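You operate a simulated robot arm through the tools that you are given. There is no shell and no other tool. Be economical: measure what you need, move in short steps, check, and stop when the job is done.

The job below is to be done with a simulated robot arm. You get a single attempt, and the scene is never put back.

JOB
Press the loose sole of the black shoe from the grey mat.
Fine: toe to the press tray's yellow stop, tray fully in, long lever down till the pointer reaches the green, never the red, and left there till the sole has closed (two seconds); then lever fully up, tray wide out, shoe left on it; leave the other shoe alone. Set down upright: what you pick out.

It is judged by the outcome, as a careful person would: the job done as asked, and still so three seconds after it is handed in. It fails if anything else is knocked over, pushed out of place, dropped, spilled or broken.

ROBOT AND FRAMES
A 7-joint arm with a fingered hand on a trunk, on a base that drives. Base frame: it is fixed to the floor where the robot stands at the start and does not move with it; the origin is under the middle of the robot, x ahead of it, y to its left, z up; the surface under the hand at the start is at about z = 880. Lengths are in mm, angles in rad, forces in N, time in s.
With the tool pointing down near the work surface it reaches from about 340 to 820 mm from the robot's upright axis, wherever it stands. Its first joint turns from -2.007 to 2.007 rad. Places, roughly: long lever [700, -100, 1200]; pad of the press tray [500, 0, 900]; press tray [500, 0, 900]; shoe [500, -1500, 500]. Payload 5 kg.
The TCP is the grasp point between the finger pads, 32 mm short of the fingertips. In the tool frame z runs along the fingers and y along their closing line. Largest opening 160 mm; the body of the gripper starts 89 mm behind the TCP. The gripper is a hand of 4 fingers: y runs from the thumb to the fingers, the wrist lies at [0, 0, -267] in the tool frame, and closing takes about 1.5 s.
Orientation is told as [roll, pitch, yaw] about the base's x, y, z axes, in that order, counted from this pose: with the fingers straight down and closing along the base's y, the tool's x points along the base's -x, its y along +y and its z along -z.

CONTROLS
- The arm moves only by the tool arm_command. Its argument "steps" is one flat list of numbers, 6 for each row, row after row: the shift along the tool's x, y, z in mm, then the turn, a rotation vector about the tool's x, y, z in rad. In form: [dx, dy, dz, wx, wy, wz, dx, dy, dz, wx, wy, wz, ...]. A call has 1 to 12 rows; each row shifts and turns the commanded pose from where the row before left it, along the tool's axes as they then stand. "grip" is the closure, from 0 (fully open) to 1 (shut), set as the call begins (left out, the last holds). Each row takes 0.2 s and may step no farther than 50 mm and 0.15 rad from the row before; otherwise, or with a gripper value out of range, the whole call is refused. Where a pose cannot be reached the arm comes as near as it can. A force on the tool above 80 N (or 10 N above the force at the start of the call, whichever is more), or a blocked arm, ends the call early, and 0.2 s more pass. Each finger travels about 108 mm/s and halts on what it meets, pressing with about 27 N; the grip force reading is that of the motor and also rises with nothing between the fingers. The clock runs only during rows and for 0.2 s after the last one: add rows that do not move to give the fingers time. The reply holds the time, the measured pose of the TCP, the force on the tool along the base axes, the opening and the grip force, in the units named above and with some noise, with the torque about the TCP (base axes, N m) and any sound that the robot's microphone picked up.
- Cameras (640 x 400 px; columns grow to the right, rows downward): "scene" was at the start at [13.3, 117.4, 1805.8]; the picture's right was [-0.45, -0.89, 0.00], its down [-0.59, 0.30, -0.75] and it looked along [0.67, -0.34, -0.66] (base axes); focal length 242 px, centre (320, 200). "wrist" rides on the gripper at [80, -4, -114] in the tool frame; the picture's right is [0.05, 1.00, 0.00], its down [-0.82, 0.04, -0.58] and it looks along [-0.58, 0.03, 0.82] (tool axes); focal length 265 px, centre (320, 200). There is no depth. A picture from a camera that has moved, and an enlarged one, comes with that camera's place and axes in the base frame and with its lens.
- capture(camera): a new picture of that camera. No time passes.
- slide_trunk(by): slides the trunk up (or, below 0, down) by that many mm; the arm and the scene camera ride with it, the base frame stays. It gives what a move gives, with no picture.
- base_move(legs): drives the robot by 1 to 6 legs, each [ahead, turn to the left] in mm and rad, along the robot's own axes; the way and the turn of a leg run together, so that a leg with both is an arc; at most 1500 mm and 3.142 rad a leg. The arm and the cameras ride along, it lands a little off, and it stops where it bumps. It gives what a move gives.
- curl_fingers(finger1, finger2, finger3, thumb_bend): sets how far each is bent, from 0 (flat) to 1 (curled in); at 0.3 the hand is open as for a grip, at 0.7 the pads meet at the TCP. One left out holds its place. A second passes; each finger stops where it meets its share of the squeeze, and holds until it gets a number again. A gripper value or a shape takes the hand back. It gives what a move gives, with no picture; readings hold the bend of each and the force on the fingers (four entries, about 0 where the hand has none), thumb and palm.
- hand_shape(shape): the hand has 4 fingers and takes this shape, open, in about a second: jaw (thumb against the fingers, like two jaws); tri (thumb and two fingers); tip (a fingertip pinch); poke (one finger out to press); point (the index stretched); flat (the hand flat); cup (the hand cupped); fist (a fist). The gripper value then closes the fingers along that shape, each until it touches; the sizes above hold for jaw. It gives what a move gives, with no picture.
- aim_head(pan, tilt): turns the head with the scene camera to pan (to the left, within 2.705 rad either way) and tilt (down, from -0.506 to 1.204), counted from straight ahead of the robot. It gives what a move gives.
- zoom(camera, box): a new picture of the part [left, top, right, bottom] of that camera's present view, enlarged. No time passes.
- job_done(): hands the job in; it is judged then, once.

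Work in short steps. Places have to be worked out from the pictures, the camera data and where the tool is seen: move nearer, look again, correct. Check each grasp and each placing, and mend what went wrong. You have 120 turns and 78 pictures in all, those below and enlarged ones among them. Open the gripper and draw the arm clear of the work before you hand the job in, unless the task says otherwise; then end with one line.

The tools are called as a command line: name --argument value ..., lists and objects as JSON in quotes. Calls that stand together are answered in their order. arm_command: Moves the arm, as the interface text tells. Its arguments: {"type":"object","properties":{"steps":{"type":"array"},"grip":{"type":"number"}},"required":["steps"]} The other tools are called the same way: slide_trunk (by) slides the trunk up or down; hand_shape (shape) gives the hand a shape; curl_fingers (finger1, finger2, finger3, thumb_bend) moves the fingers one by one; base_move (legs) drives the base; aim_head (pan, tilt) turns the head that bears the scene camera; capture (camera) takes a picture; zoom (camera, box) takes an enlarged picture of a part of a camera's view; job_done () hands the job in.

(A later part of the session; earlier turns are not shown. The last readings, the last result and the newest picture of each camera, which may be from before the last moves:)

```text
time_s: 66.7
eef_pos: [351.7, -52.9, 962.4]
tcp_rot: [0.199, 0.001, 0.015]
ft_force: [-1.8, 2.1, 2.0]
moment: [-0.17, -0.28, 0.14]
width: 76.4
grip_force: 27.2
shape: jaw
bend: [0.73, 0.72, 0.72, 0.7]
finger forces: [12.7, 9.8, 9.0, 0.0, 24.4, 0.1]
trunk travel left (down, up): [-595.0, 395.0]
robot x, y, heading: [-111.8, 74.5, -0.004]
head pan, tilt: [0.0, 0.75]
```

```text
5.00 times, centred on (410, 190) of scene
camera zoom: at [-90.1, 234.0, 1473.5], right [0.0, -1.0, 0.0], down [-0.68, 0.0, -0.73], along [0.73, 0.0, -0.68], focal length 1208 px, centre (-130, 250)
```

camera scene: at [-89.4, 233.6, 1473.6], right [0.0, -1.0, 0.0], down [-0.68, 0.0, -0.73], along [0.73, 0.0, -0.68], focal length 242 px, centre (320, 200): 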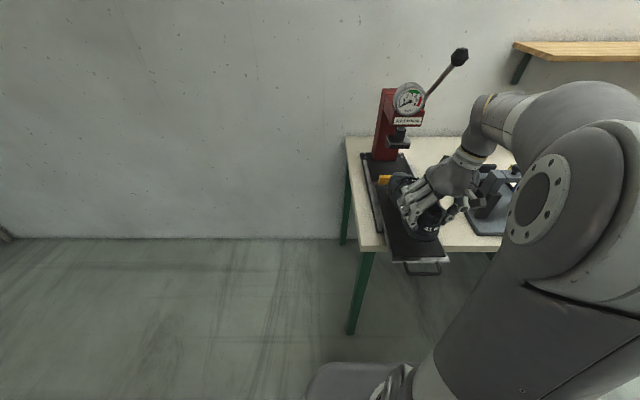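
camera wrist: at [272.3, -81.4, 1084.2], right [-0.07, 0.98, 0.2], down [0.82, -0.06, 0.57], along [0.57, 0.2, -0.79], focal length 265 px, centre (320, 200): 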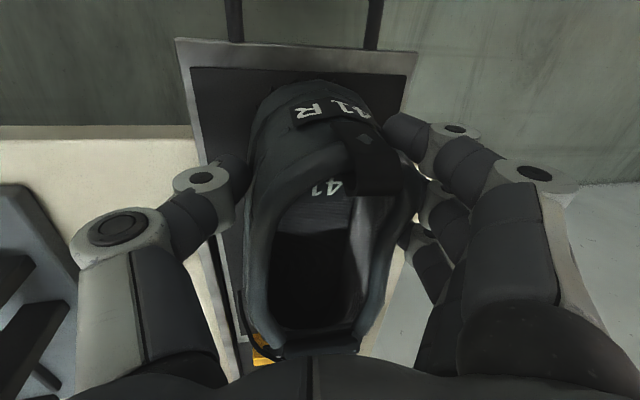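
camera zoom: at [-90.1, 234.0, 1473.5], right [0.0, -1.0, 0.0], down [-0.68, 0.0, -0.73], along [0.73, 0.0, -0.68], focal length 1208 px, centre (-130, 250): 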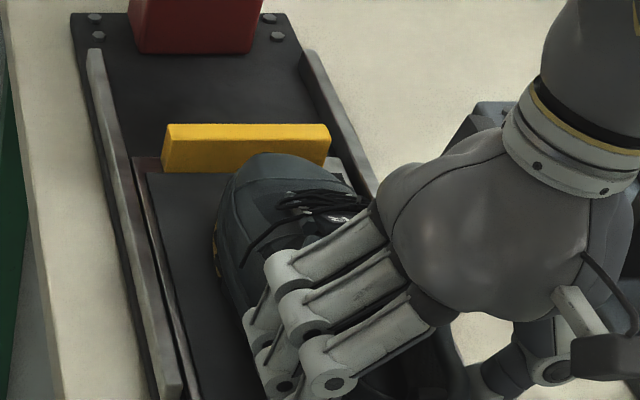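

Laterally centered. I nudge the shoe forward in small steps, watching fx for contact with the stop.

arm_command --steps '[-5, 0, 0, 0, 0, 0, 0, 0, 0, 0, 0, 0]'

arm_command --steps '[-5, 0, 0, 0, 0, 0, 0, 0, 0, 0, 0, 0]'

arm_command --steps '[-5, 0, 0, 0, 0, 0, 0, 0, 0, 0, 0, 0]'

zoom --camera "scene" --box '[370, 150, 450, 230]'

```text
time_s: 67.3
eef_pos: [355.0, -54.3, 962.0]
tcp_rot: [0.199, -0.001, 0.014]
ft_force: [-2.7, 0.0, 1.5]
moment: [-0.29, -0.19, -0.18]
width: 76.6
grip_force: 27.4
shape: jaw
bend: [0.73, 0.72, 0.72, 0.7]
finger forces: [11.3, 9.5, 8.5, 0.1, 26.4, 0.0]
trunk travel left (down, up): [-595.0, 395.0]
robot x, y, heading: [-108.7, 76.6, -0.001]
head pan, tilt: [0.0, 0.75]
```

```text
time_s: 67.9
eef_pos: [361.1, -53.9, 962.3]
tcp_rot: [0.199, 0.001, 0.016]
ft_force: [-2.1, -0.9, 1.6]
moment: [-0.26, -0.17, -0.14]
width: 76.7
grip_force: 27.1
shape: jaw
bend: [0.73, 0.72, 0.72, 0.7]
finger forces: [11.1, 9.4, 8.6, 0.0, 26.3, 0.0]
trunk travel left (down, up): [-595.0, 395.0]
robot x, y, heading: [-110.9, 83.5, 0.0]
head pan, tilt: [0.0, 0.75]
```

```text
time_s: 68.5
eef_pos: [366.3, -54.4, 961.1]
tcp_rot: [0.201, -0.001, 0.015]
ft_force: [-3.7, -0.6, 1.6]
moment: [-0.29, -0.19, -0.14]
width: 76.5
grip_force: 27.2
shape: jaw
bend: [0.73, 0.72, 0.72, 0.7]
finger forces: [11.2, 9.5, 8.6, 0.0, 26.2, 0.1]
trunk travel left (down, up): [-595.0, 395.0]
robot x, y, heading: [-106.6, 76.5, -0.001]
head pan, tilt: [0.0, 0.75]
```

```text
5.00 times, centred on (410, 190) of scene
camera zoom: at [-90.0, 233.7, 1473.5], right [0.0, -1.0, 0.0], down [-0.68, 0.0, -0.73], along [0.73, 0.0, -0.68], focal length 1208 px, centre (-130, 250)
```

zoom: 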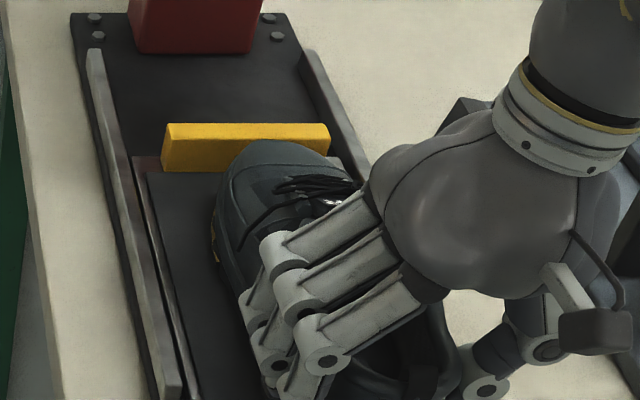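

Not yet at the stop (only friction ~2–3 N). Continue in small steps.

arm_command --steps '[-4, 0, 0, 0, 0, 0, 0, 0, 0, 0, 0, 0]'

arm_command --steps '[-4, 0, 0, 0, 0, 0, 0, 0, 0, 0, 0, 0]'

zoom --camera "scene" --box '[370, 150, 450, 230]'

```text
time_s: 69.1
eef_pos: [370.0, -54.4, 961.9]
tcp_rot: [0.2, 0.0, 0.013]
ft_force: [-2.2, -0.3, 0.9]
moment: [-0.32, -0.17, -0.21]
width: 76.6
grip_force: 26.9
shape: jaw
bend: [0.73, 0.72, 0.72, 0.7]
finger forces: [11.1, 9.5, 8.5, 0.0, 26.8, 0.0]
trunk travel left (down, up): [-595.0, 395.0]
robot x, y, heading: [-115.2, 76.6, -0.001]
head pan, tilt: [0.0, 0.75]
```

```text
time_s: 69.7
eef_pos: [373.6, -54.0, 960.9]
tcp_rot: [0.201, -0.001, 0.016]
ft_force: [-2.5, 0.0, 1.8]
moment: [-0.33, -0.22, -0.17]
width: 76.5
grip_force: 26.7
shape: jaw
bend: [0.73, 0.72, 0.72, 0.7]
finger forces: [11.1, 9.3, 8.5, 0.0, 26.5, 0.1]
trunk travel left (down, up): [-595.0, 395.0]
robot x, y, heading: [-111.2, 78.6, 0.004]
head pan, tilt: [0.0, 0.75]
```

```text
5.00 times, centred on (410, 190) of scene
camera zoom: at [-90.0, 233.7, 1473.5], right [0.0, -1.0, 0.0], down [-0.68, 0.0, -0.73], along [0.73, 0.0, -0.68], focal length 1208 px, centre (-130, 250)
```

zoom: 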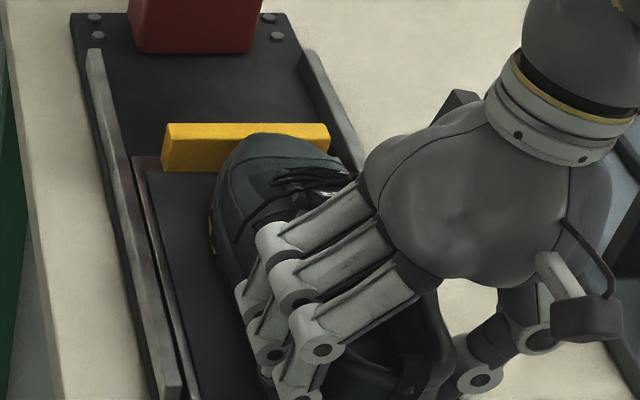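

Close to the stop; continue in 3 mm steps.

arm_command --steps '[-3, 0, 0, 0, 0, 0, 0, 0, 0, 0, 0, 0]'

arm_command --steps '[-3, 0, 0, 0, 0, 0, 0, 0, 0, 0, 0, 0]'

arm_command --steps '[-3, 0, 0, 0, 0, 0, 0, 0, 0, 0, 0, 0]'

zoom --camera "scene" --box '[370, 150, 450, 230]'

```text
time_s: 70.3
eef_pos: [376.9, -53.5, 962.1]
tcp_rot: [0.201, 0.001, 0.016]
ft_force: [-3.4, -0.6, 0.9]
moment: [-0.34, -0.15, -0.23]
width: 76.6
grip_force: 26.8
shape: jaw
bend: [0.73, 0.72, 0.72, 0.7]
finger forces: [10.9, 9.4, 8.5, 0.1, 26.6, 0.0]
trunk travel left (down, up): [-595.0, 395.0]
robot x, y, heading: [-110.9, 74.3, -0.001]
head pan, tilt: [0.0, 0.75]
```

```text
time_s: 70.9
eef_pos: [380.7, -55.0, 961.2]
tcp_rot: [0.2, 0.001, 0.016]
ft_force: [-2.5, -0.6, 1.2]
moment: [-0.3, -0.11, -0.2]
width: 76.7
grip_force: 26.6
shape: jaw
bend: [0.73, 0.72, 0.72, 0.7]
finger forces: [11.2, 9.4, 8.6, 0.0, 26.3, 0.0]
trunk travel left (down, up): [-595.0, 395.0]
robot x, y, heading: [-110.8, 76.8, 0.001]
head pan, tilt: [0.0, 0.75]
```

```text
time_s: 71.5
eef_pos: [383.4, -54.5, 962.2]
tcp_rot: [0.198, 0.0, 0.016]
ft_force: [-2.2, 0.0, 0.7]
moment: [-0.32, -0.12, -0.21]
width: 76.6
grip_force: 27.0
shape: jaw
bend: [0.73, 0.72, 0.72, 0.7]
finger forces: [11.0, 9.4, 8.7, 0.0, 26.3, 0.0]
trunk travel left (down, up): [-595.0, 395.0]
robot x, y, heading: [-113.0, 74.6, 0.001]
head pan, tilt: [0.0, 0.75]
```

```text
5.00 times, centred on (410, 190) of scene
camera zoom: at [-89.9, 233.7, 1473.5], right [0.0, -1.0, 0.0], down [-0.68, 0.0, -0.73], along [0.73, 0.0, -0.68], focal length 1208 px, centre (-130, 250)
```

zoom: 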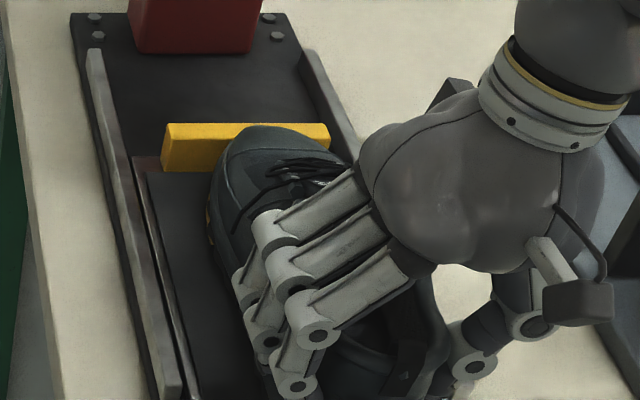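

arm_command --steps '[-3, 0, 0, 0, 0, 0, 0, 0, 0, 0, 0, 0]'

arm_command --steps '[-3, 0, 0, 0, 0, 0, 0, 0, 0, 0, 0, 0]'

arm_command --steps '[-3, 0, 0, 0, 0, 0, 0, 0, 0, 0, 0, 0]'

zoom --camera "scene" --box '[370, 150, 450, 230]'

```text
time_s: 72.1
eef_pos: [386.1, -53.9, 962.4]
tcp_rot: [0.201, -0.001, 0.015]
ft_force: [-3.1, -0.4, 0.4]
moment: [-0.29, -0.1, -0.21]
width: 76.7
grip_force: 26.9
shape: jaw
bend: [0.73, 0.72, 0.72, 0.7]
finger forces: [10.9, 9.3, 8.6, 0.0, 26.6, 0.0]
trunk travel left (down, up): [-595.0, 395.0]
robot x, y, heading: [-112.3, 76.4, -0.003]
head pan, tilt: [0.0, 0.75]
```

```text
time_s: 72.7
eef_pos: [388.6, -52.8, 962.1]
tcp_rot: [0.2, -0.001, 0.016]
ft_force: [-2.6, 0.5, 0.4]
moment: [-0.25, -0.1, -0.17]
width: 76.5
grip_force: 27.0
shape: jaw
bend: [0.73, 0.72, 0.72, 0.7]
finger forces: [11.2, 9.5, 8.9, 0.0, 26.2, 0.1]
trunk travel left (down, up): [-595.0, 395.0]
robot x, y, heading: [-111.4, 76.6, 0.005]
head pan, tilt: [0.0, 0.75]
```

```text
time_s: 73.3
eef_pos: [391.3, -53.7, 961.9]
tcp_rot: [0.201, 0.003, 0.016]
ft_force: [-2.6, 0.5, 0.3]
moment: [-0.27, -0.07, -0.11]
width: 76.3
grip_force: 27.0
shape: jaw
bend: [0.73, 0.72, 0.72, 0.7]
finger forces: [11.5, 9.4, 9.0, 0.0, 25.9, 0.1]
trunk travel left (down, up): [-595.0, 395.0]
robot x, y, heading: [-109.0, 78.1, -0.003]
head pan, tilt: [0.0, 0.75]
```

```text
5.00 times, centred on (410, 190) of scene
camera zoom: at [-90.0, 233.7, 1473.5], right [0.0, -1.0, 0.0], down [-0.68, 0.0, -0.73], along [0.73, 0.0, -0.68], focal length 1208 px, centre (-130, 250)
```

zoom: 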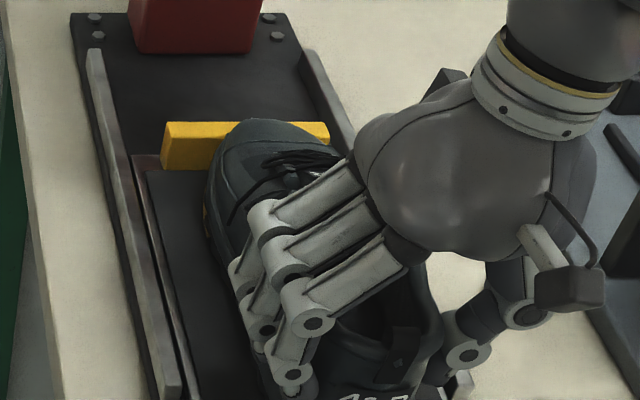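

The yellow stop shifted up a couple of pixels, suggesting the toe is touching it and pushing the tray. I push 8 mm more to confirm.

arm_command --steps '[-4, 0, 0, 0, 0, 0, -4, 0, 0, 0, 0, 0, 0, 0, 0, 0, 0, 0]'

zoom --camera "scene" --box '[370, 150, 450, 230]'

```text
time_s: 74.1
eef_pos: [399.7, -53.9, 963.1]
tcp_rot: [0.199, 0.0, 0.017]
ft_force: [-1.2, -1.1, -0.3]
moment: [-0.26, -0.12, -0.16]
width: 76.6
grip_force: 27.1
shape: jaw
bend: [0.73, 0.72, 0.72, 0.7]
finger forces: [11.0, 9.2, 8.8, 0.0, 26.2, 0.1]
trunk travel left (down, up): [-595.0, 395.0]
robot x, y, heading: [-113.5, 76.9, 0.001]
head pan, tilt: [0.0, 0.75]
```

```text
5.00 times, centred on (410, 190) of scene
camera zoom: at [-89.7, 233.6, 1473.5], right [0.0, -1.0, 0.0], down [-0.68, 0.0, -0.73], along [0.73, 0.0, -0.68], focal length 1208 px, centre (-130, 250)
```

zoom: 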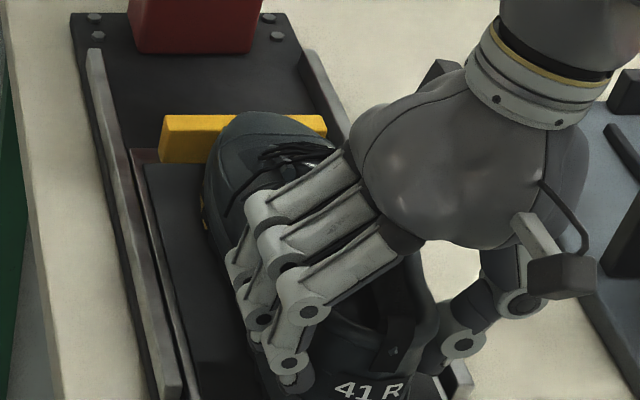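

Toe is against the stop (tray moves with it). I release by opening to ~106 mm.

arm_command --steps '[0, 0, 0, 0, 0, 0, 0, 0, 0, 0, 0, 0, 0, 0, 0, 0, 0, 0, 0, 0, 0, 0, 0, 0, 0, 0, 0, 0, 0, 0]' --grip 0.3

capture --camera "wrist"

```text
time_s: 75.3
eef_pos: [399.8, -52.6, 961.8]
tcp_rot: [0.203, 0.001, 0.015]
ft_force: [-0.3, -0.4, 0.3]
moment: [0.0, 0.0, -0.01]
width: 111.7
grip_force: 0.0
shape: jaw
bend: [0.67, 0.67, 0.67, 0.63]
finger forces: [0.0, 0.1, 0.1, 0.0, 0.0, 0.0]
trunk travel left (down, up): [-595.0, 395.0]
robot x, y, heading: [-108.7, 81.1, -0.006]
head pan, tilt: [0.0, 0.75]
```

```text
35 pictures are left
camera wrist: at [320.5, -80.5, 1072.5], right [-0.07, 0.98, 0.2], down [0.82, -0.06, 0.57], along [0.57, 0.2, -0.79], focal length 265 px, centre (320, 200)
```

wrist: 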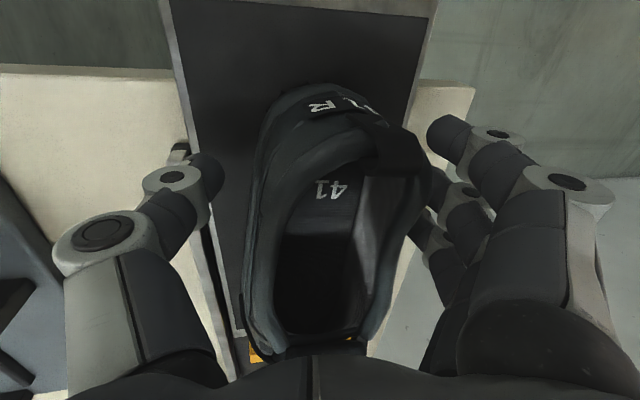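

Free on both sides. Raise straight up and look.

arm_command --steps '[0, 6, -29.4, 0, 0, 0, 0, 6, -29.4, 0, 0, 0, 0, 8, -39, 0, 0, 0, 0, 8, -39, 0, 0, 0, 0, 8, -39, 0, 0, 0, 0, 0, 0, 0.1, 0, 0, 0, 0, 0, 0.1, 0, 0]'

capture --camera "wrist"

zoom --camera "scene" --box '[350, 60, 490, 280]'

```text
time_s: 76.9
eef_pos: [398.6, -52.7, 1140.9]
tcp_rot: [-0.002, 0.0, 0.017]
ft_force: [0.7, 0.1, -0.5]
moment: [-0.02, 0.02, 0.01]
width: 111.3
grip_force: 0.0
shape: jaw
bend: [0.67, 0.67, 0.67, 0.63]
finger forces: [0.1, 0.0, 0.0, 0.0, 0.1, 0.0]
trunk travel left (down, up): [-595.0, 395.0]
robot x, y, heading: [-108.7, 77.0, 0.003]
head pan, tilt: [0.0, 0.75]
```

```text
34 pictures are left
camera wrist: at [319.7, -57.1, 1254.7], right [-0.07, 1.0, 0.0], down [0.81, 0.06, 0.58], along [0.58, 0.04, -0.82], focal length 265 px, centre (320, 200)
```

wrist: 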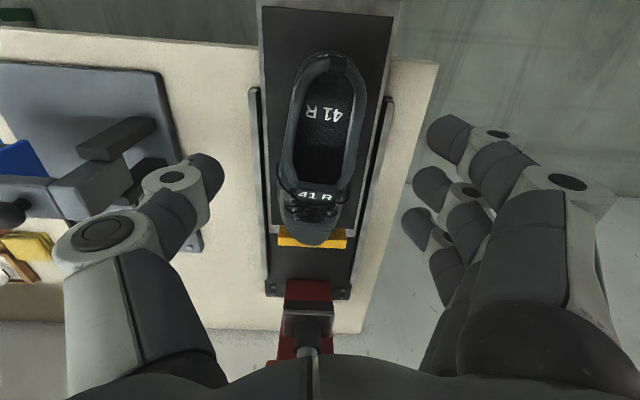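

```text
1.82 times, centred on (420, 170) of scene
camera zoom: at [-89.6, 234.0, 1473.5], right [0.0, -1.0, 0.0], down [-0.68, 0.0, -0.73], along [0.73, 0.0, -0.68], focal length 439 px, centre (138, 254)
```

zoom: 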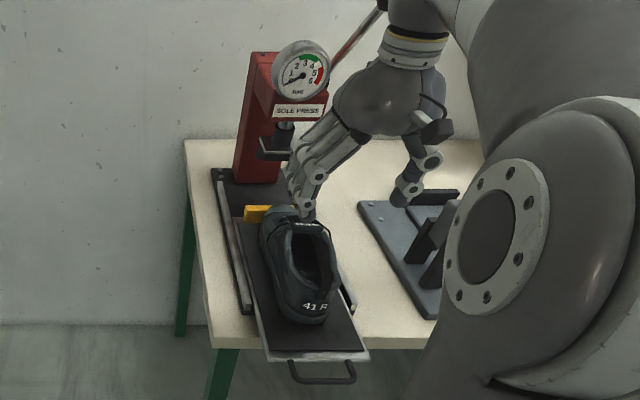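

The shoe sits upright, centered, toe at the stop. Triangulation puts the lever knob at ≈(612,-122,1320), pivot ≈(764,-127,1141). Next, push the tray: I back off 140 mm and try the one-finger shape for the tray handle.

base_move --legs '[[-150, 0]]'

hand_shape --shape "poke"

capture --camera "wrist"

zoom --camera "scene" --box '[340, 60, 480, 280]'

```text
time_s: 78.3
eef_pos: [247.0, -51.7, 1141.2]
tcp_rot: [-0.001, 0.0, 0.017]
ft_force: [0.1, -1.0, 0.1]
moment: [0.01, -0.03, -0.03]
width: 111.7
grip_force: 0.0
shape: jaw
bend: [0.67, 0.67, 0.67, 0.63]
finger forces: [0.0, 0.0, 0.0, 0.0, 0.1, 0.0]
trunk travel left (down, up): [-595.0, 395.0]
robot x, y, heading: [-265.6, 75.8, 0.0]
head pan, tilt: [0.0, 0.75]
```

```text
time_s: 79.2
eef_pos: [246.7, -52.1, 1141.0]
tcp_rot: [0.001, 0.001, 0.018]
ft_force: [-0.7, -0.1, -1.0]
moment: [0.03, 0.03, 0.0]
width: 0.0
grip_force: 0.1
shape: poke
bend: [1.0, 1.0, 1.0, 0.47]
finger forces: [0.0, 0.0, 0.1, 0.1, 0.0, 0.0]
trunk travel left (down, up): [-595.0, 395.0]
robot x, y, heading: [-264.2, 78.8, -0.004]
head pan, tilt: [0.0, 0.75]
```

```text
32 pictures are left
camera wrist: at [167.4, -56.6, 1254.7], right [-0.07, 1.0, 0.0], down [0.81, 0.06, 0.58], along [0.58, 0.04, -0.82], focal length 265 px, centre (320, 200)
```

wrist: 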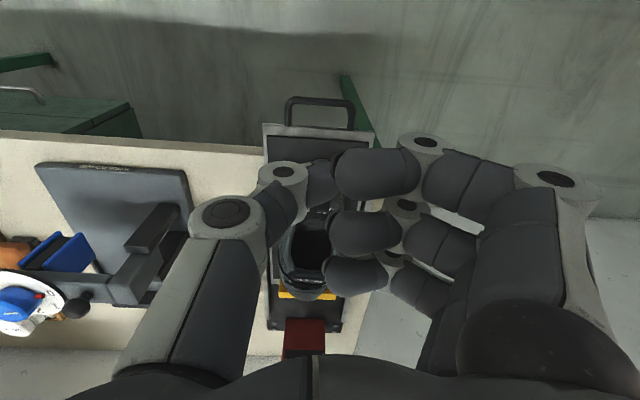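

```text
1.82 times, centred on (410, 170) of scene
camera zoom: at [-242.5, 233.5, 1473.5], right [0.0, -1.0, 0.0], down [-0.68, 0.0, -0.73], along [0.73, 0.0, -0.68], focal length 439 px, centre (156, 254)
```

zoom: 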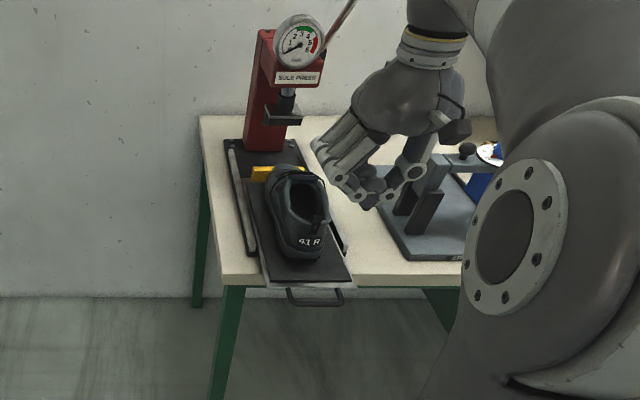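

The poke shape isn't useful. I'll pinch the handle bar (x≈266, y -97..-6) with the jaw turned -90°, fingers inside the loop. First re-shape and turn, then look.

hand_shape --shape "jaw"

arm_command --steps '[0, 0, 0, 0, 0, 0.145, 0, 0, 0, 0, 0, 0.145, 0, 0, 0, 0, 0, 0.145, 0, 0, 0, 0, 0, 0.145, 0, 0, 0, 0, 0, 0.145, 0, 0, 0, 0, 0, 0.145, 0, 0, 0, 0, 0, 0.145, 0, 0, 0, 0, 0, 0.145, 0, 0, 0, 0, 0, 0.145, 0, 0, 0, 0, 0, 0.145, 0, 0, 0, 0, 0, 0.138, 0, 0, 0, 0, 0, 0]' --grip 0.75

capture --camera "wrist"

```text
time_s: 80.1
eef_pos: [246.4, -51.8, 1142.1]
tcp_rot: [0.001, 0.0, 0.017]
ft_force: [-0.2, -0.2, -0.2]
moment: [0.03, 0.01, -0.01]
width: 160.4
grip_force: 0.0
shape: jaw
bend: [0.3, 0.3, 0.3, 0.3]
finger forces: [0.1, 0.1, 0.1, 0.0, 0.1, 0.1]
trunk travel left (down, up): [-595.0, 395.0]
robot x, y, heading: [-261.1, 75.7, -0.002]
head pan, tilt: [0.0, 0.75]
```

```text
time_s: 82.7
eef_pos: [248.6, -52.6, 1141.6]
tcp_rot: [0.001, -0.001, -1.572]
ft_force: [0.0, 0.2, -0.7]
moment: [0.04, 0.02, 0.01]
width: 40.6
grip_force: 0.0
shape: jaw
bend: [0.73, 0.73, 0.73, 0.7]
finger forces: [0.0, 0.0, 0.0, 0.0, 0.1, 0.0]
trunk travel left (down, up): [-595.0, 395.0]
robot x, y, heading: [-262.0, 82.5, 0.001]
head pan, tilt: [0.0, 0.75]
```

```text
30 pictures are left
camera wrist: at [243.6, 29.2, 1254.5], right [1.0, 0.05, 0.0], down [0.04, -0.82, 0.58], along [0.03, -0.58, -0.82], focal length 265 px, centre (320, 200)
```

wrist: 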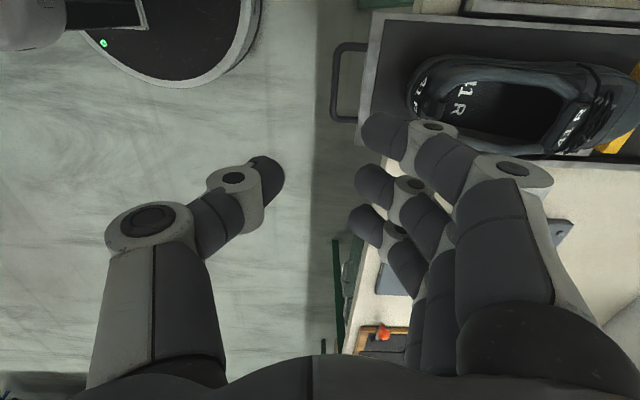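

Handle seen at bar x≈270, y centre ≈-48, loop gap ~24 mm. I align and descend to just above it.

arm_command --steps '[4, 9, 0, 0, 0, 0, 0, 0, 45, 0, 0, 0, 0, 0, 45, 0, 0, 0, 0, 0, 45, 0, 0, 0, 0, 0, 40, 0, 0, 0, 0, 0, 0, 0, 0, 0]'

capture --camera "wrist"

zoom --camera "scene" --box '[360, 150, 460, 260]'

```text
time_s: 84.1
eef_pos: [256.5, -47.4, 965.8]
tcp_rot: [0.001, -0.001, -1.571]
ft_force: [0.6, -0.3, 0.2]
moment: [-0.05, 0.0, 0.02]
width: 40.3
grip_force: 0.1
shape: jaw
bend: [0.73, 0.73, 0.73, 0.7]
finger forces: [0.1, 0.1, 0.0, 0.0, 0.0, 0.0]
trunk travel left (down, up): [-595.0, 395.0]
robot x, y, heading: [-264.3, 75.1, -0.002]
head pan, tilt: [0.0, 0.75]
```

```text
29 pictures are left
camera wrist: at [252.8, 33.9, 1078.7], right [1.0, 0.05, 0.0], down [0.04, -0.82, 0.58], along [0.03, -0.58, -0.82], focal length 265 px, centre (320, 200)
```

wrist: 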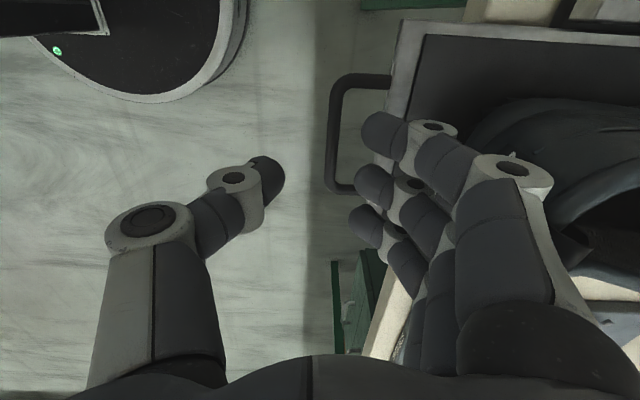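

```text
3.64 times, centred on (410, 205) of scene
camera zoom: at [-242.3, 233.5, 1473.5], right [0.0, -1.0, 0.0], down [-0.68, 0.0, -0.73], along [0.73, 0.0, -0.68], focal length 878 px, centre (-7, 182)
```

zoom: 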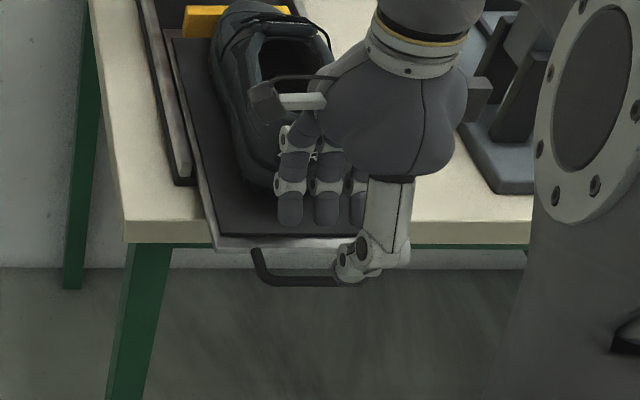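

The bar sits lower (z≈865) with only ~22 mm to the tray edge, so a vertical pinch is tight. I'll use a horizontal hand (pointing +x, closing vertically) instead: raise, back off, and rotate the hand.

arm_command --steps '[0, 0, -45, 0, 0, 0, 0, 0, -45, 0, 0, 0, 0, 0, -30, 0, 0, 0]'

base_move --legs '[[-250, 0]]'

arm_command --steps '[0, 0, 0, -0.145, 0, 0, 0, 0, 0, -0.145, 0, 0, 0, 0, 0, -0.145, 0, 0, 0, 0, 0, -0.145, 0, 0, 0, 0, 0, -0.145, 0, 0, 0, 0, 0, -0.145, 0, 0, 0, 0, 0, -0.145, 0, 0, 0, 0, 0, -0.145, 0, 0, 0, 0, 0, -0.145, 0, 0, 0, 0, 0, -0.145, 0, 0, 0, 0, 0, -0.121, 0, 0, 0, 0, 0, 0, 0, 0]' --grip 0.5

capture --camera "wrist"

```text
time_s: 84.9
eef_pos: [254.5, -46.5, 1086.8]
tcp_rot: [-0.002, 0.0, -1.57]
ft_force: [-0.4, -0.7, 0.2]
moment: [0.0, 0.01, 0.01]
width: 40.4
grip_force: 0.1
shape: jaw
bend: [0.73, 0.73, 0.73, 0.7]
finger forces: [0.0, 0.0, 0.0, 0.0, 0.0, 0.0]
trunk travel left (down, up): [-595.0, 395.0]
robot x, y, heading: [-264.9, 76.7, 0.001]
head pan, tilt: [0.0, 0.75]
```

```text
time_s: 86.7
eef_pos: [3.3, -47.9, 1086.2]
tcp_rot: [-0.001, 0.002, -1.572]
ft_force: [-1.0, 0.1, -0.8]
moment: [0.01, 0.01, -0.03]
width: 40.2
grip_force: 0.1
shape: jaw
bend: [0.73, 0.73, 0.73, 0.7]
finger forces: [0.0, 0.0, 0.1, 0.0, 0.0, 0.1]
trunk travel left (down, up): [-595.0, 395.0]
robot x, y, heading: [-512.4, 77.6, -0.001]
head pan, tilt: [0.0, 0.75]
```

```text
time_s: 89.3
eef_pos: [43.8, -77.7, 1092.1]
tcp_rot: [1.547, -0.01, -1.574]
ft_force: [0.1, 0.6, 0.1]
moment: [-0.04, -0.02, -0.08]
width: 79.8
grip_force: 0.1
shape: jaw
bend: [0.72, 0.72, 0.72, 0.7]
finger forces: [0.0, 0.0, 0.0, 0.0, 0.1, 0.0]
out of reach, approached as far as the arm can: row 6, 7, 9, 10, 11
trunk travel left (down, up): [-595.0, 395.0]
robot x, y, heading: [-516.7, 75.7, 0.003]
head pan, tilt: [0.0, 0.75]
```

```text
27 pictures are left
camera wrist: at [-71.0, 4.6, 1089.2], right [0.03, 0.06, 1.0], down [-0.58, -0.81, 0.06], along [0.82, -0.58, 0.01], focal length 265 px, centre (320, 200)
```

wrist: 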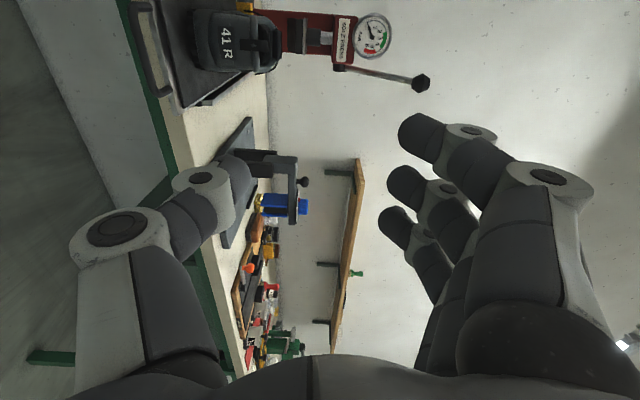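

Horizontal pose achieved. Lower the trunk so the hand is level with the handle, and look.

slide_trunk --by -210

capture --camera "wrist"

```text
time_s: 91.6
eef_pos: [41.7, -77.2, 882.7]
tcp_rot: [1.545, -0.01, -1.572]
ft_force: [0.0, -0.5, -0.7]
moment: [0.0, -0.01, -0.01]
width: 79.9
grip_force: 0.1
shape: jaw
bend: [0.72, 0.72, 0.72, 0.7]
finger forces: [0.0, 0.0, 0.1, 0.1, 0.1, 0.0]
trunk travel left (down, up): [-385.0, 605.0]
robot x, y, heading: [-518.3, 70.4, 0.002]
head pan, tilt: [0.0, 0.75]
```

```text
26 pictures are left
camera wrist: at [-71.3, 4.3, 879.4], right [0.03, 0.06, 1.0], down [-0.58, -0.81, 0.06], along [0.82, -0.58, 0.01], focal length 265 px, centre (320, 200)
```

wrist: 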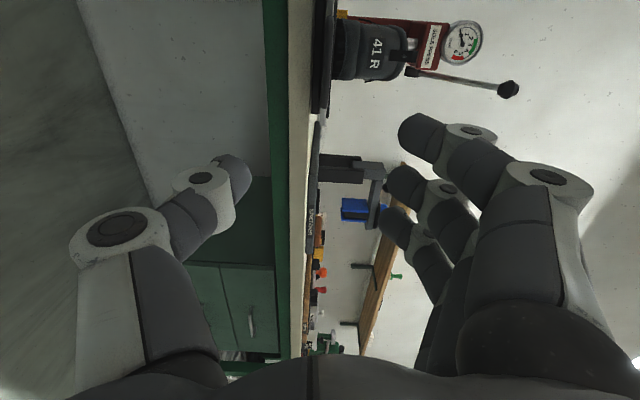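

zoom --camera "wrist" --box '[270, 0, 370, 125]'

```text
3.20 times, centred on (320, 62) of wrist
camera zoom: at [-71.3, 4.3, 879.4], right [0.03, 0.06, 1.0], down [-0.58, -0.81, 0.06], along [0.82, -0.58, 0.01], focal length 849 px, centre (320, 640)
```

zoom: 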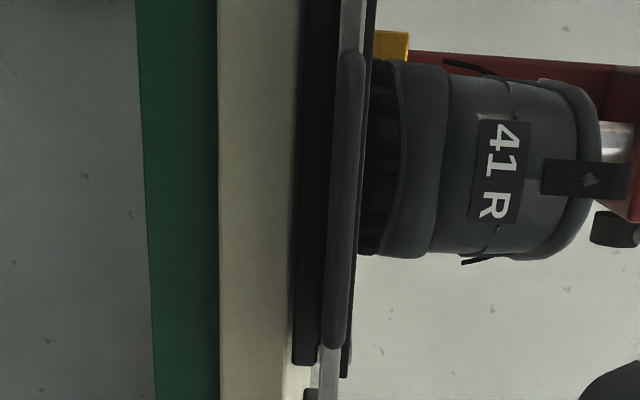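

In this view the bar is ~z 882, bench top ~859, pad ~892, bar centre y≈-48. I close the hand to push with fingertips, center in y, and drive nearer.

arm_command --steps '[28, 0, 0, 0, 0, 0, 0, 0, 0, 0, 0, 0, 0, 0, 0, 0, 0, 0, 0, 0, 0, 0, 0, 0]' --grip 1.0

base_move --legs '[[150, 0]]'

capture --camera "wrist"

capture --camera "scene"

```text
time_s: 92.6
eef_pos: [52.9, -55.2, 887.6]
tcp_rot: [1.545, -0.009, -1.571]
ft_force: [-0.8, 0.6, -0.3]
moment: [0.03, -0.04, -0.01]
width: 0.1
grip_force: 27.1
shape: jaw
bend: [0.69, 0.63, 0.69, 0.67]
finger forces: [0.0, 0.1, 0.1, 0.0, 0.1, 0.0]
out of reach, approached as far as the arm can: row 1
trunk travel left (down, up): [-385.0, 605.0]
robot x, y, heading: [-519.8, 76.7, 0.002]
head pan, tilt: [0.0, 0.75]
```

```text
time_s: 94.0
eef_pos: [202.3, -55.9, 888.0]
tcp_rot: [1.543, -0.008, -1.574]
ft_force: [-0.5, -0.6, 0.7]
moment: [-0.03, 0.03, 0.01]
width: 0.0
grip_force: 27.3
shape: jaw
bend: [0.69, 0.63, 0.69, 0.67]
finger forces: [0.0, 0.0, 0.0, 0.0, 0.1, 0.0]
trunk travel left (down, up): [-385.0, 605.0]
robot x, y, heading: [-365.9, 78.6, 0.003]
head pan, tilt: [0.0, 0.75]
```

```text
24 pictures are left
camera wrist: at [89.7, 25.5, 885.3], right [0.03, 0.06, 1.0], down [-0.58, -0.81, 0.06], along [0.82, -0.58, 0.01], focal length 265 px, centre (320, 200)
```

wrist: 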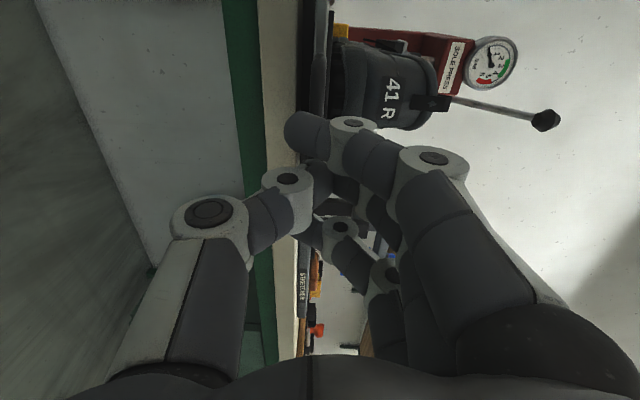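

```text
23 pictures are left
camera scene: at [-343.0, 233.1, 1263.5], right [0.0, -1.0, 0.0], down [-0.68, 0.0, -0.73], along [0.73, 0.0, -0.68], focal length 242 px, centre (320, 200)
```

scene: 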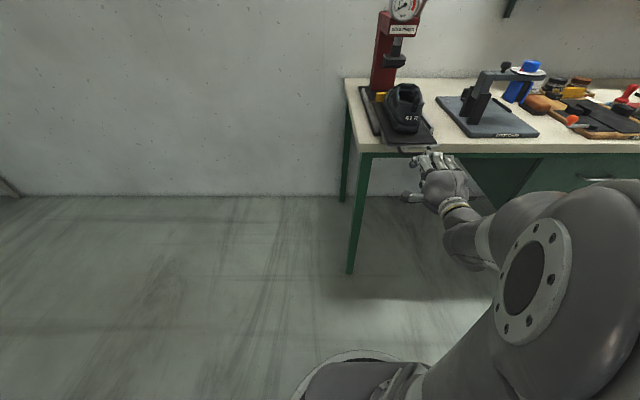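

Fingertips look aligned with the bar. I push forward with the base in increments and watch the force.

base_move --legs '[[60, 0]]'

base_move --legs '[[40, 0]]'

zoom --camera "scene" --box '[340, 0, 480, 200]'

```text
time_s: 94.9
eef_pos: [264.4, -56.4, 888.0]
tcp_rot: [1.544, -0.008, -1.573]
ft_force: [-0.3, -0.2, -0.5]
moment: [-0.01, 0.06, -0.05]
width: 0.0
grip_force: 27.2
shape: jaw
bend: [0.69, 0.63, 0.69, 0.67]
finger forces: [0.0, 0.0, 0.0, 0.0, 0.0, 0.0]
trunk travel left (down, up): [-385.0, 605.0]
robot x, y, heading: [-301.3, 79.7, 0.005]
head pan, tilt: [0.0, 0.75]
```

```text
time_s: 95.8
eef_pos: [303.7, -54.8, 888.1]
tcp_rot: [1.544, -0.01, -1.572]
ft_force: [0.2, -0.6, -0.2]
moment: [0.0, -0.02, 0.03]
width: 0.1
grip_force: 27.2
shape: jaw
bend: [0.69, 0.63, 0.69, 0.67]
finger forces: [0.0, 0.0, 0.0, 0.0, 0.1, 0.0]
trunk travel left (down, up): [-385.0, 605.0]
robot x, y, heading: [-262.0, 75.7, -0.003]
head pan, tilt: [0.0, 0.75]
```

```text
2.00 times, centred on (410, 100) of scene
camera zoom: at [-241.7, 233.1, 1263.5], right [0.0, -1.0, 0.0], down [-0.68, 0.0, -0.73], along [0.73, 0.0, -0.68], focal length 483 px, centre (140, 400)
```

zoom: 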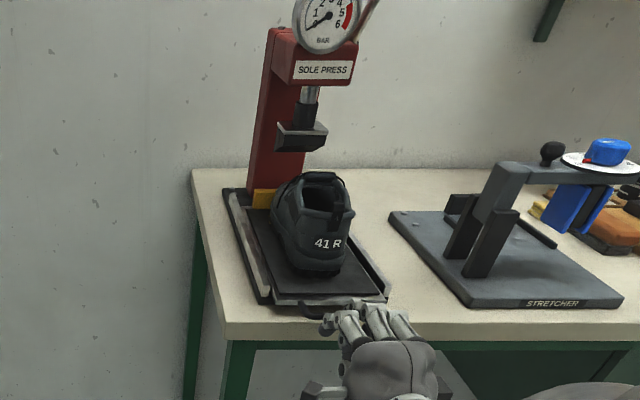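

The tray is going in nicely. Continue pushing until it stops.

base_move --legs '[[25, 0]]'

base_move --legs '[[15, 0]]'

zoom --camera "scene" --box '[340, 0, 480, 200]'

```text
time_s: 96.6
eef_pos: [328.3, -56.7, 887.1]
tcp_rot: [1.542, -0.009, -1.573]
ft_force: [0.5, 0.2, 0.0]
moment: [0.01, 0.01, -0.04]
width: 0.0
grip_force: 26.5
shape: jaw
bend: [0.69, 0.63, 0.69, 0.67]
finger forces: [0.0, 0.0, 0.1, 0.0, 0.0, 0.1]
trunk travel left (down, up): [-385.0, 605.0]
robot x, y, heading: [-238.6, 74.2, -0.0]
head pan, tilt: [0.0, 0.75]
```

```text
time_s: 97.4
eef_pos: [343.8, -55.3, 887.3]
tcp_rot: [1.542, -0.008, -1.572]
ft_force: [0.0, 0.7, -0.6]
moment: [-0.01, 0.04, -0.06]
width: 0.0
grip_force: 27.1
shape: jaw
bend: [0.69, 0.63, 0.69, 0.67]
finger forces: [0.1, 0.1, 0.1, 0.0, 0.0, 0.0]
trunk travel left (down, up): [-385.0, 605.0]
robot x, y, heading: [-224.7, 75.1, 0.003]
head pan, tilt: [0.0, 0.75]
```

```text
2.00 times, centred on (410, 100) of scene
camera zoom: at [-201.6, 233.1, 1263.5], right [0.0, -1.0, 0.0], down [-0.68, 0.0, -0.73], along [0.73, 0.0, -0.68], focal length 483 px, centre (140, 400)
```

zoom: 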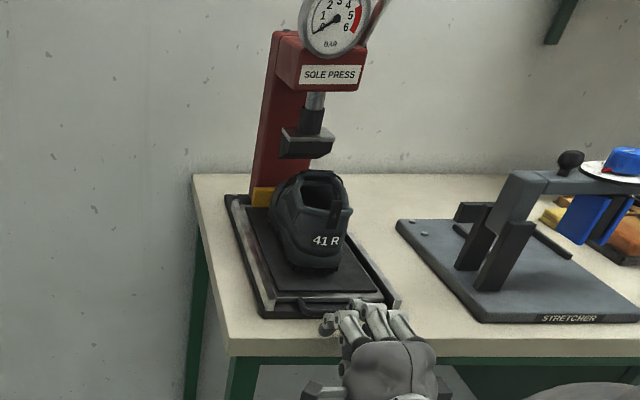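

Still no resistance; continue in small pushes.

base_move --legs '[[12, 0]]'

base_move --legs '[[12, 0]]'

zoom --camera "scene" --box '[360, 50, 460, 180]'

```text
time_s: 98.2
eef_pos: [356.2, -56.6, 888.5]
tcp_rot: [1.544, -0.009, -1.572]
ft_force: [-0.2, -0.5, -0.8]
moment: [0.04, -0.01, 0.01]
width: 0.0
grip_force: 26.1
shape: jaw
bend: [0.69, 0.63, 0.69, 0.67]
finger forces: [0.1, 0.1, 0.0, 0.0, 0.1, 0.0]
trunk travel left (down, up): [-385.0, 605.0]
robot x, y, heading: [-212.7, 78.2, -0.001]
head pan, tilt: [0.0, 0.75]
```

```text
time_s: 98.9
eef_pos: [366.6, -56.4, 889.5]
tcp_rot: [1.546, -0.006, -1.575]
ft_force: [-14.2, -2.8, 7.9]
moment: [0.0, 0.27, -0.1]
width: 0.0
grip_force: 27.1
shape: jaw
bend: [0.7, 0.6, 0.7, 0.69]
finger forces: [2.0, 0.1, 3.2, 0.1, 10.7, 0.0]
trunk travel left (down, up): [-385.0, 605.0]
robot x, y, heading: [-196.2, 79.5, 0.001]
head pan, tilt: [0.0, 0.75]
```

```text
3.08 times, centred on (410, 115) of scene
camera zoom: at [-179.0, 232.9, 1263.6], right [0.0, -1.0, 0.0], down [-0.68, 0.0, -0.73], along [0.73, 0.0, -0.68], focal length 743 px, centre (43, 462)
```

zoom: 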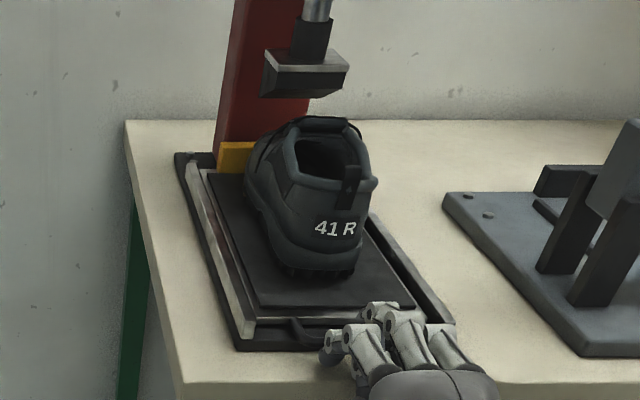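

Resistance of ~14 N now. I check with the wrist camera whether it's the tray's end stop or the thumb on the bench.

capture --camera "wrist"

```text
19 pictures are left
camera wrist: at [254.1, 24.8, 886.4], right [0.02, 0.06, 1.0], down [-0.58, -0.81, 0.06], along [0.81, -0.58, 0.01], focal length 265 px, centre (320, 200)
```

wrist: 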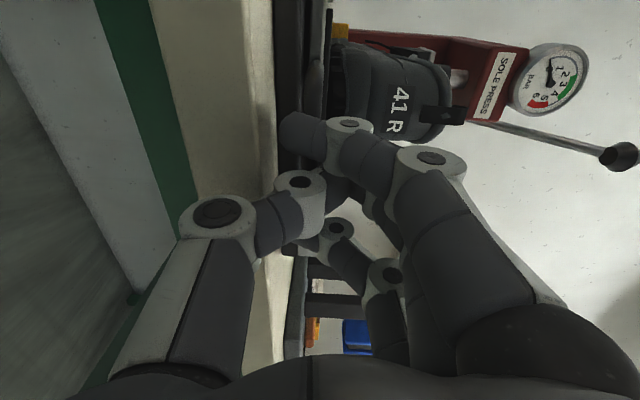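

The thumb link is likely meeting the bench edge. I back off, tilt the hand downward ~0.9 rad so the knuckles clear the bench, and push again.

base_move --legs '[[-80, 0]]'

arm_command --steps '[0, 5, 0, 0.15, 0, 0, 0, 5, 0, 0.15, 0, 0, 0, 5, 0, 0.15, 0, 0, 0, 0, 0, 0.15, 0, 0, 0, 0, 0, 0.15, 0, 0, 0, 0, 0, 0.15, 0, 0, 0, 0, 0, 0, 0, 0]'

zoom --camera "scene" --box '[340, 20, 480, 190]'

```text
time_s: 100.0
eef_pos: [289.6, -56.8, 888.3]
tcp_rot: [1.545, -0.005, -1.575]
ft_force: [0.2, -0.1, -0.5]
moment: [-0.02, -0.01, 0.03]
width: 0.2
grip_force: 26.8
shape: jaw
bend: [0.69, 0.6, 0.69, 0.69]
finger forces: [0.0, 0.1, 0.1, 0.0, 0.0, 0.1]
trunk travel left (down, up): [-385.0, 605.0]
robot x, y, heading: [-277.4, 76.3, 0.003]
head pan, tilt: [0.0, 0.75]
```

```text
time_s: 101.2
eef_pos: [224.2, -12.7, 797.6]
tcp_rot: [0.675, 0.217, -1.667]
ft_force: [0.3, 0.1, 0.3]
moment: [-0.03, -0.01, -0.01]
width: 0.1
grip_force: 26.8
shape: jaw
bend: [0.69, 0.6, 0.69, 0.69]
finger forces: [0.0, 0.1, 0.0, 0.0, 0.0, 0.1]
trunk travel left (down, up): [-385.0, 605.0]
robot x, y, heading: [-275.6, 76.0, 0.005]
head pan, tilt: [0.0, 0.75]
stopped in row 5: the arm was blocked; the commanded pose is now the measured one
```

```text
2.35 times, centred on (410, 105) of scene
camera zoom: at [-256.3, 233.0, 1275.0], right [0.0, -1.0, 0.0], down [-0.68, 0.0, -0.73], along [0.73, 0.0, -0.68], focal length 568 px, centre (108, 424)
```

zoom: 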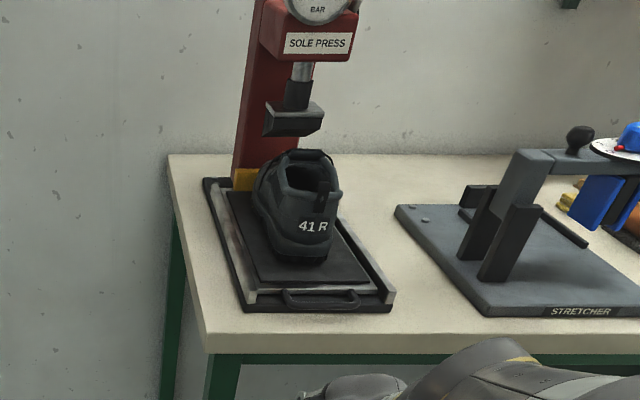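

The arm drifted low because its commanded pose was beyond reach; nothing was touched on the bench. I back off, raise the trunk and reorient to a tool-down pose at a reachable place.

base_move --legs '[[-150, 0]]'

slide_trunk --by 300

arm_command --steps '[0, 0, 0, 0.14, 0, 0, 0, 0, 0, 0.14, 0, 0, 0, 0, 0, 0.14, 0, 0, 0, 0, 0, 0.14, 0, 0, 0, 0, 0, 0.11, 0, 0, 0, 0, 0, 0, 0, 0]'

```text
time_s: 102.5
eef_pos: [75.3, -11.5, 796.9]
tcp_rot: [0.675, 0.217, -1.664]
ft_force: [-0.6, -0.6, -0.1]
moment: [-0.02, 0.03, 0.02]
width: 0.1
grip_force: 26.6
shape: jaw
bend: [0.69, 0.6, 0.69, 0.69]
finger forces: [0.0, 0.1, 0.1, 0.1, 0.0, 0.1]
trunk travel left (down, up): [-385.0, 605.0]
robot x, y, heading: [-428.6, 75.4, -0.0]
head pan, tilt: [0.0, 0.75]
```

```text
time_s: 105.5
eef_pos: [76.5, -12.1, 1087.0]
tcp_rot: [0.675, 0.216, -1.663]
ft_force: [-0.5, 0.4, -0.3]
moment: [-0.05, 0.0, 0.0]
width: 0.2
grip_force: 26.9
shape: jaw
bend: [0.69, 0.6, 0.69, 0.69]
finger forces: [0.0, 0.0, 0.0, 0.1, 0.0, 0.0]
trunk travel left (down, up): [-685.0, 305.0]
robot x, y, heading: [-429.3, 76.4, -0.0]
head pan, tilt: [0.0, 0.75]
```

```text
time_s: 106.9
eef_pos: [74.4, -11.0, 1087.4]
tcp_rot: [0.006, 0.215, -1.664]
ft_force: [0.3, -0.7, -0.2]
moment: [0.01, 0.0, 0.01]
width: 0.0
grip_force: 26.7
shape: jaw
bend: [0.69, 0.6, 0.69, 0.69]
finger forces: [0.0, 0.0, 0.0, 0.0, 0.0, 0.0]
trunk travel left (down, up): [-685.0, 305.0]
robot x, y, heading: [-430.5, 79.1, 0.002]
head pan, tilt: [0.0, 0.75]
```

Straighten out: remove the pitch and turn yaw back to 0.

arm_command --steps '[0, 0, 0, 0, -0.1075, 0, 0, 0, 0, 0, -0.1075, 0, 0, 0, 0, 0, 0, -0.145, 0, 0, 0, 0, 0, -0.145, 0, 0, 0, 0, 0, -0.145, 0, 0, 0, 0, 0, -0.145, 0, 0, 0, 0, 0, -0.145, 0, 0, 0, 0, 0, -0.145, 0, 0, 0, 0, 0, -0.145, 0, 0, 0, 0, 0, -0.145, 0, 0, 0, 0, 0, -0.145, 0, 0, 0, 0, 0, -0.145]'

arm_command --steps '[0, 0, 0, 0, 0, -0.107, 0, 0, 0, 0, 0, -0.107, 0, 0, 0, 0, 0, 0]'

```text
time_s: 109.5
eef_pos: [76.6, -10.7, 1086.9]
tcp_rot: [0.002, -0.004, -0.214]
ft_force: [0.1, -0.1, -0.1]
moment: [-0.02, 0.01, -0.02]
width: 0.0
grip_force: 27.4
shape: jaw
bend: [0.69, 0.6, 0.69, 0.69]
finger forces: [0.1, 0.1, 0.1, 0.0, 0.0, 0.1]
trunk travel left (down, up): [-685.0, 305.0]
robot x, y, heading: [-425.7, 76.5, 0.0]
head pan, tilt: [0.0, 0.75]
```

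```text
time_s: 110.3
eef_pos: [75.4, -11.0, 1086.5]
tcp_rot: [0.0, -0.005, 0.001]
ft_force: [-0.4, 0.0, -0.5]
moment: [-0.02, -0.03, -0.02]
width: 0.0
grip_force: 27.4
shape: jaw
bend: [0.69, 0.6, 0.69, 0.69]
finger forces: [0.1, 0.0, 0.1, 0.0, 0.1, 0.0]
trunk travel left (down, up): [-685.0, 305.0]
robot x, y, heading: [-428.2, 76.0, 0.002]
head pan, tilt: [0.0, 0.75]
```

Now push with closed fingers pointing down: bring the hand before the handle (TCP x≈300, y≈-50) and lower it.

base_move --legs '[[220, 0]]'

arm_command --steps '[0, -39, 0, 0, 0, 0, 0, 0, 45, 0, 0, 0, 0, 0, 45, 0, 0, 0, 0, 0, 45, 0, 0, 0, 0, 0, 44, 0, 0, 0, 0, 0, 0, 0, 0, 0]'

capture --camera "wrist"

```text
time_s: 112.0
eef_pos: [297.2, -13.6, 1086.9]
tcp_rot: [-0.002, -0.005, -0.003]
ft_force: [0.2, 0.2, 0.1]
moment: [-0.01, 0.03, -0.01]
width: 0.1
grip_force: 27.1
shape: jaw
bend: [0.69, 0.6, 0.69, 0.69]
finger forces: [0.1, 0.0, 0.0, 0.1, 0.0, 0.0]
trunk travel left (down, up): [-685.0, 305.0]
robot x, y, heading: [-207.3, 77.3, -0.002]
head pan, tilt: [0.0, 0.75]
```

```text
time_s: 113.4
eef_pos: [298.4, -49.2, 908.3]
tcp_rot: [0.002, -0.006, -0.003]
ft_force: [-0.7, -0.2, -0.6]
moment: [0.01, 0.01, -0.01]
width: 0.1
grip_force: 26.9
shape: jaw
bend: [0.69, 0.6, 0.69, 0.69]
finger forces: [0.0, 0.0, 0.0, 0.1, 0.0, 0.0]
trunk travel left (down, up): [-685.0, 305.0]
robot x, y, heading: [-209.0, 75.8, 0.001]
head pan, tilt: [0.0, 0.75]
```

```text
17 pictures are left
camera wrist: at [217.6, -52.6, 1021.0], right [-0.05, 1.0, 0.0], down [0.81, 0.04, 0.58], along [0.58, 0.03, -0.81], focal length 265 px, centre (320, 200)
```

wrist: 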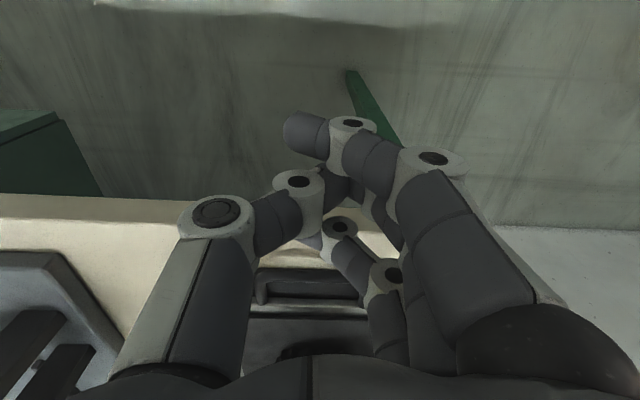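

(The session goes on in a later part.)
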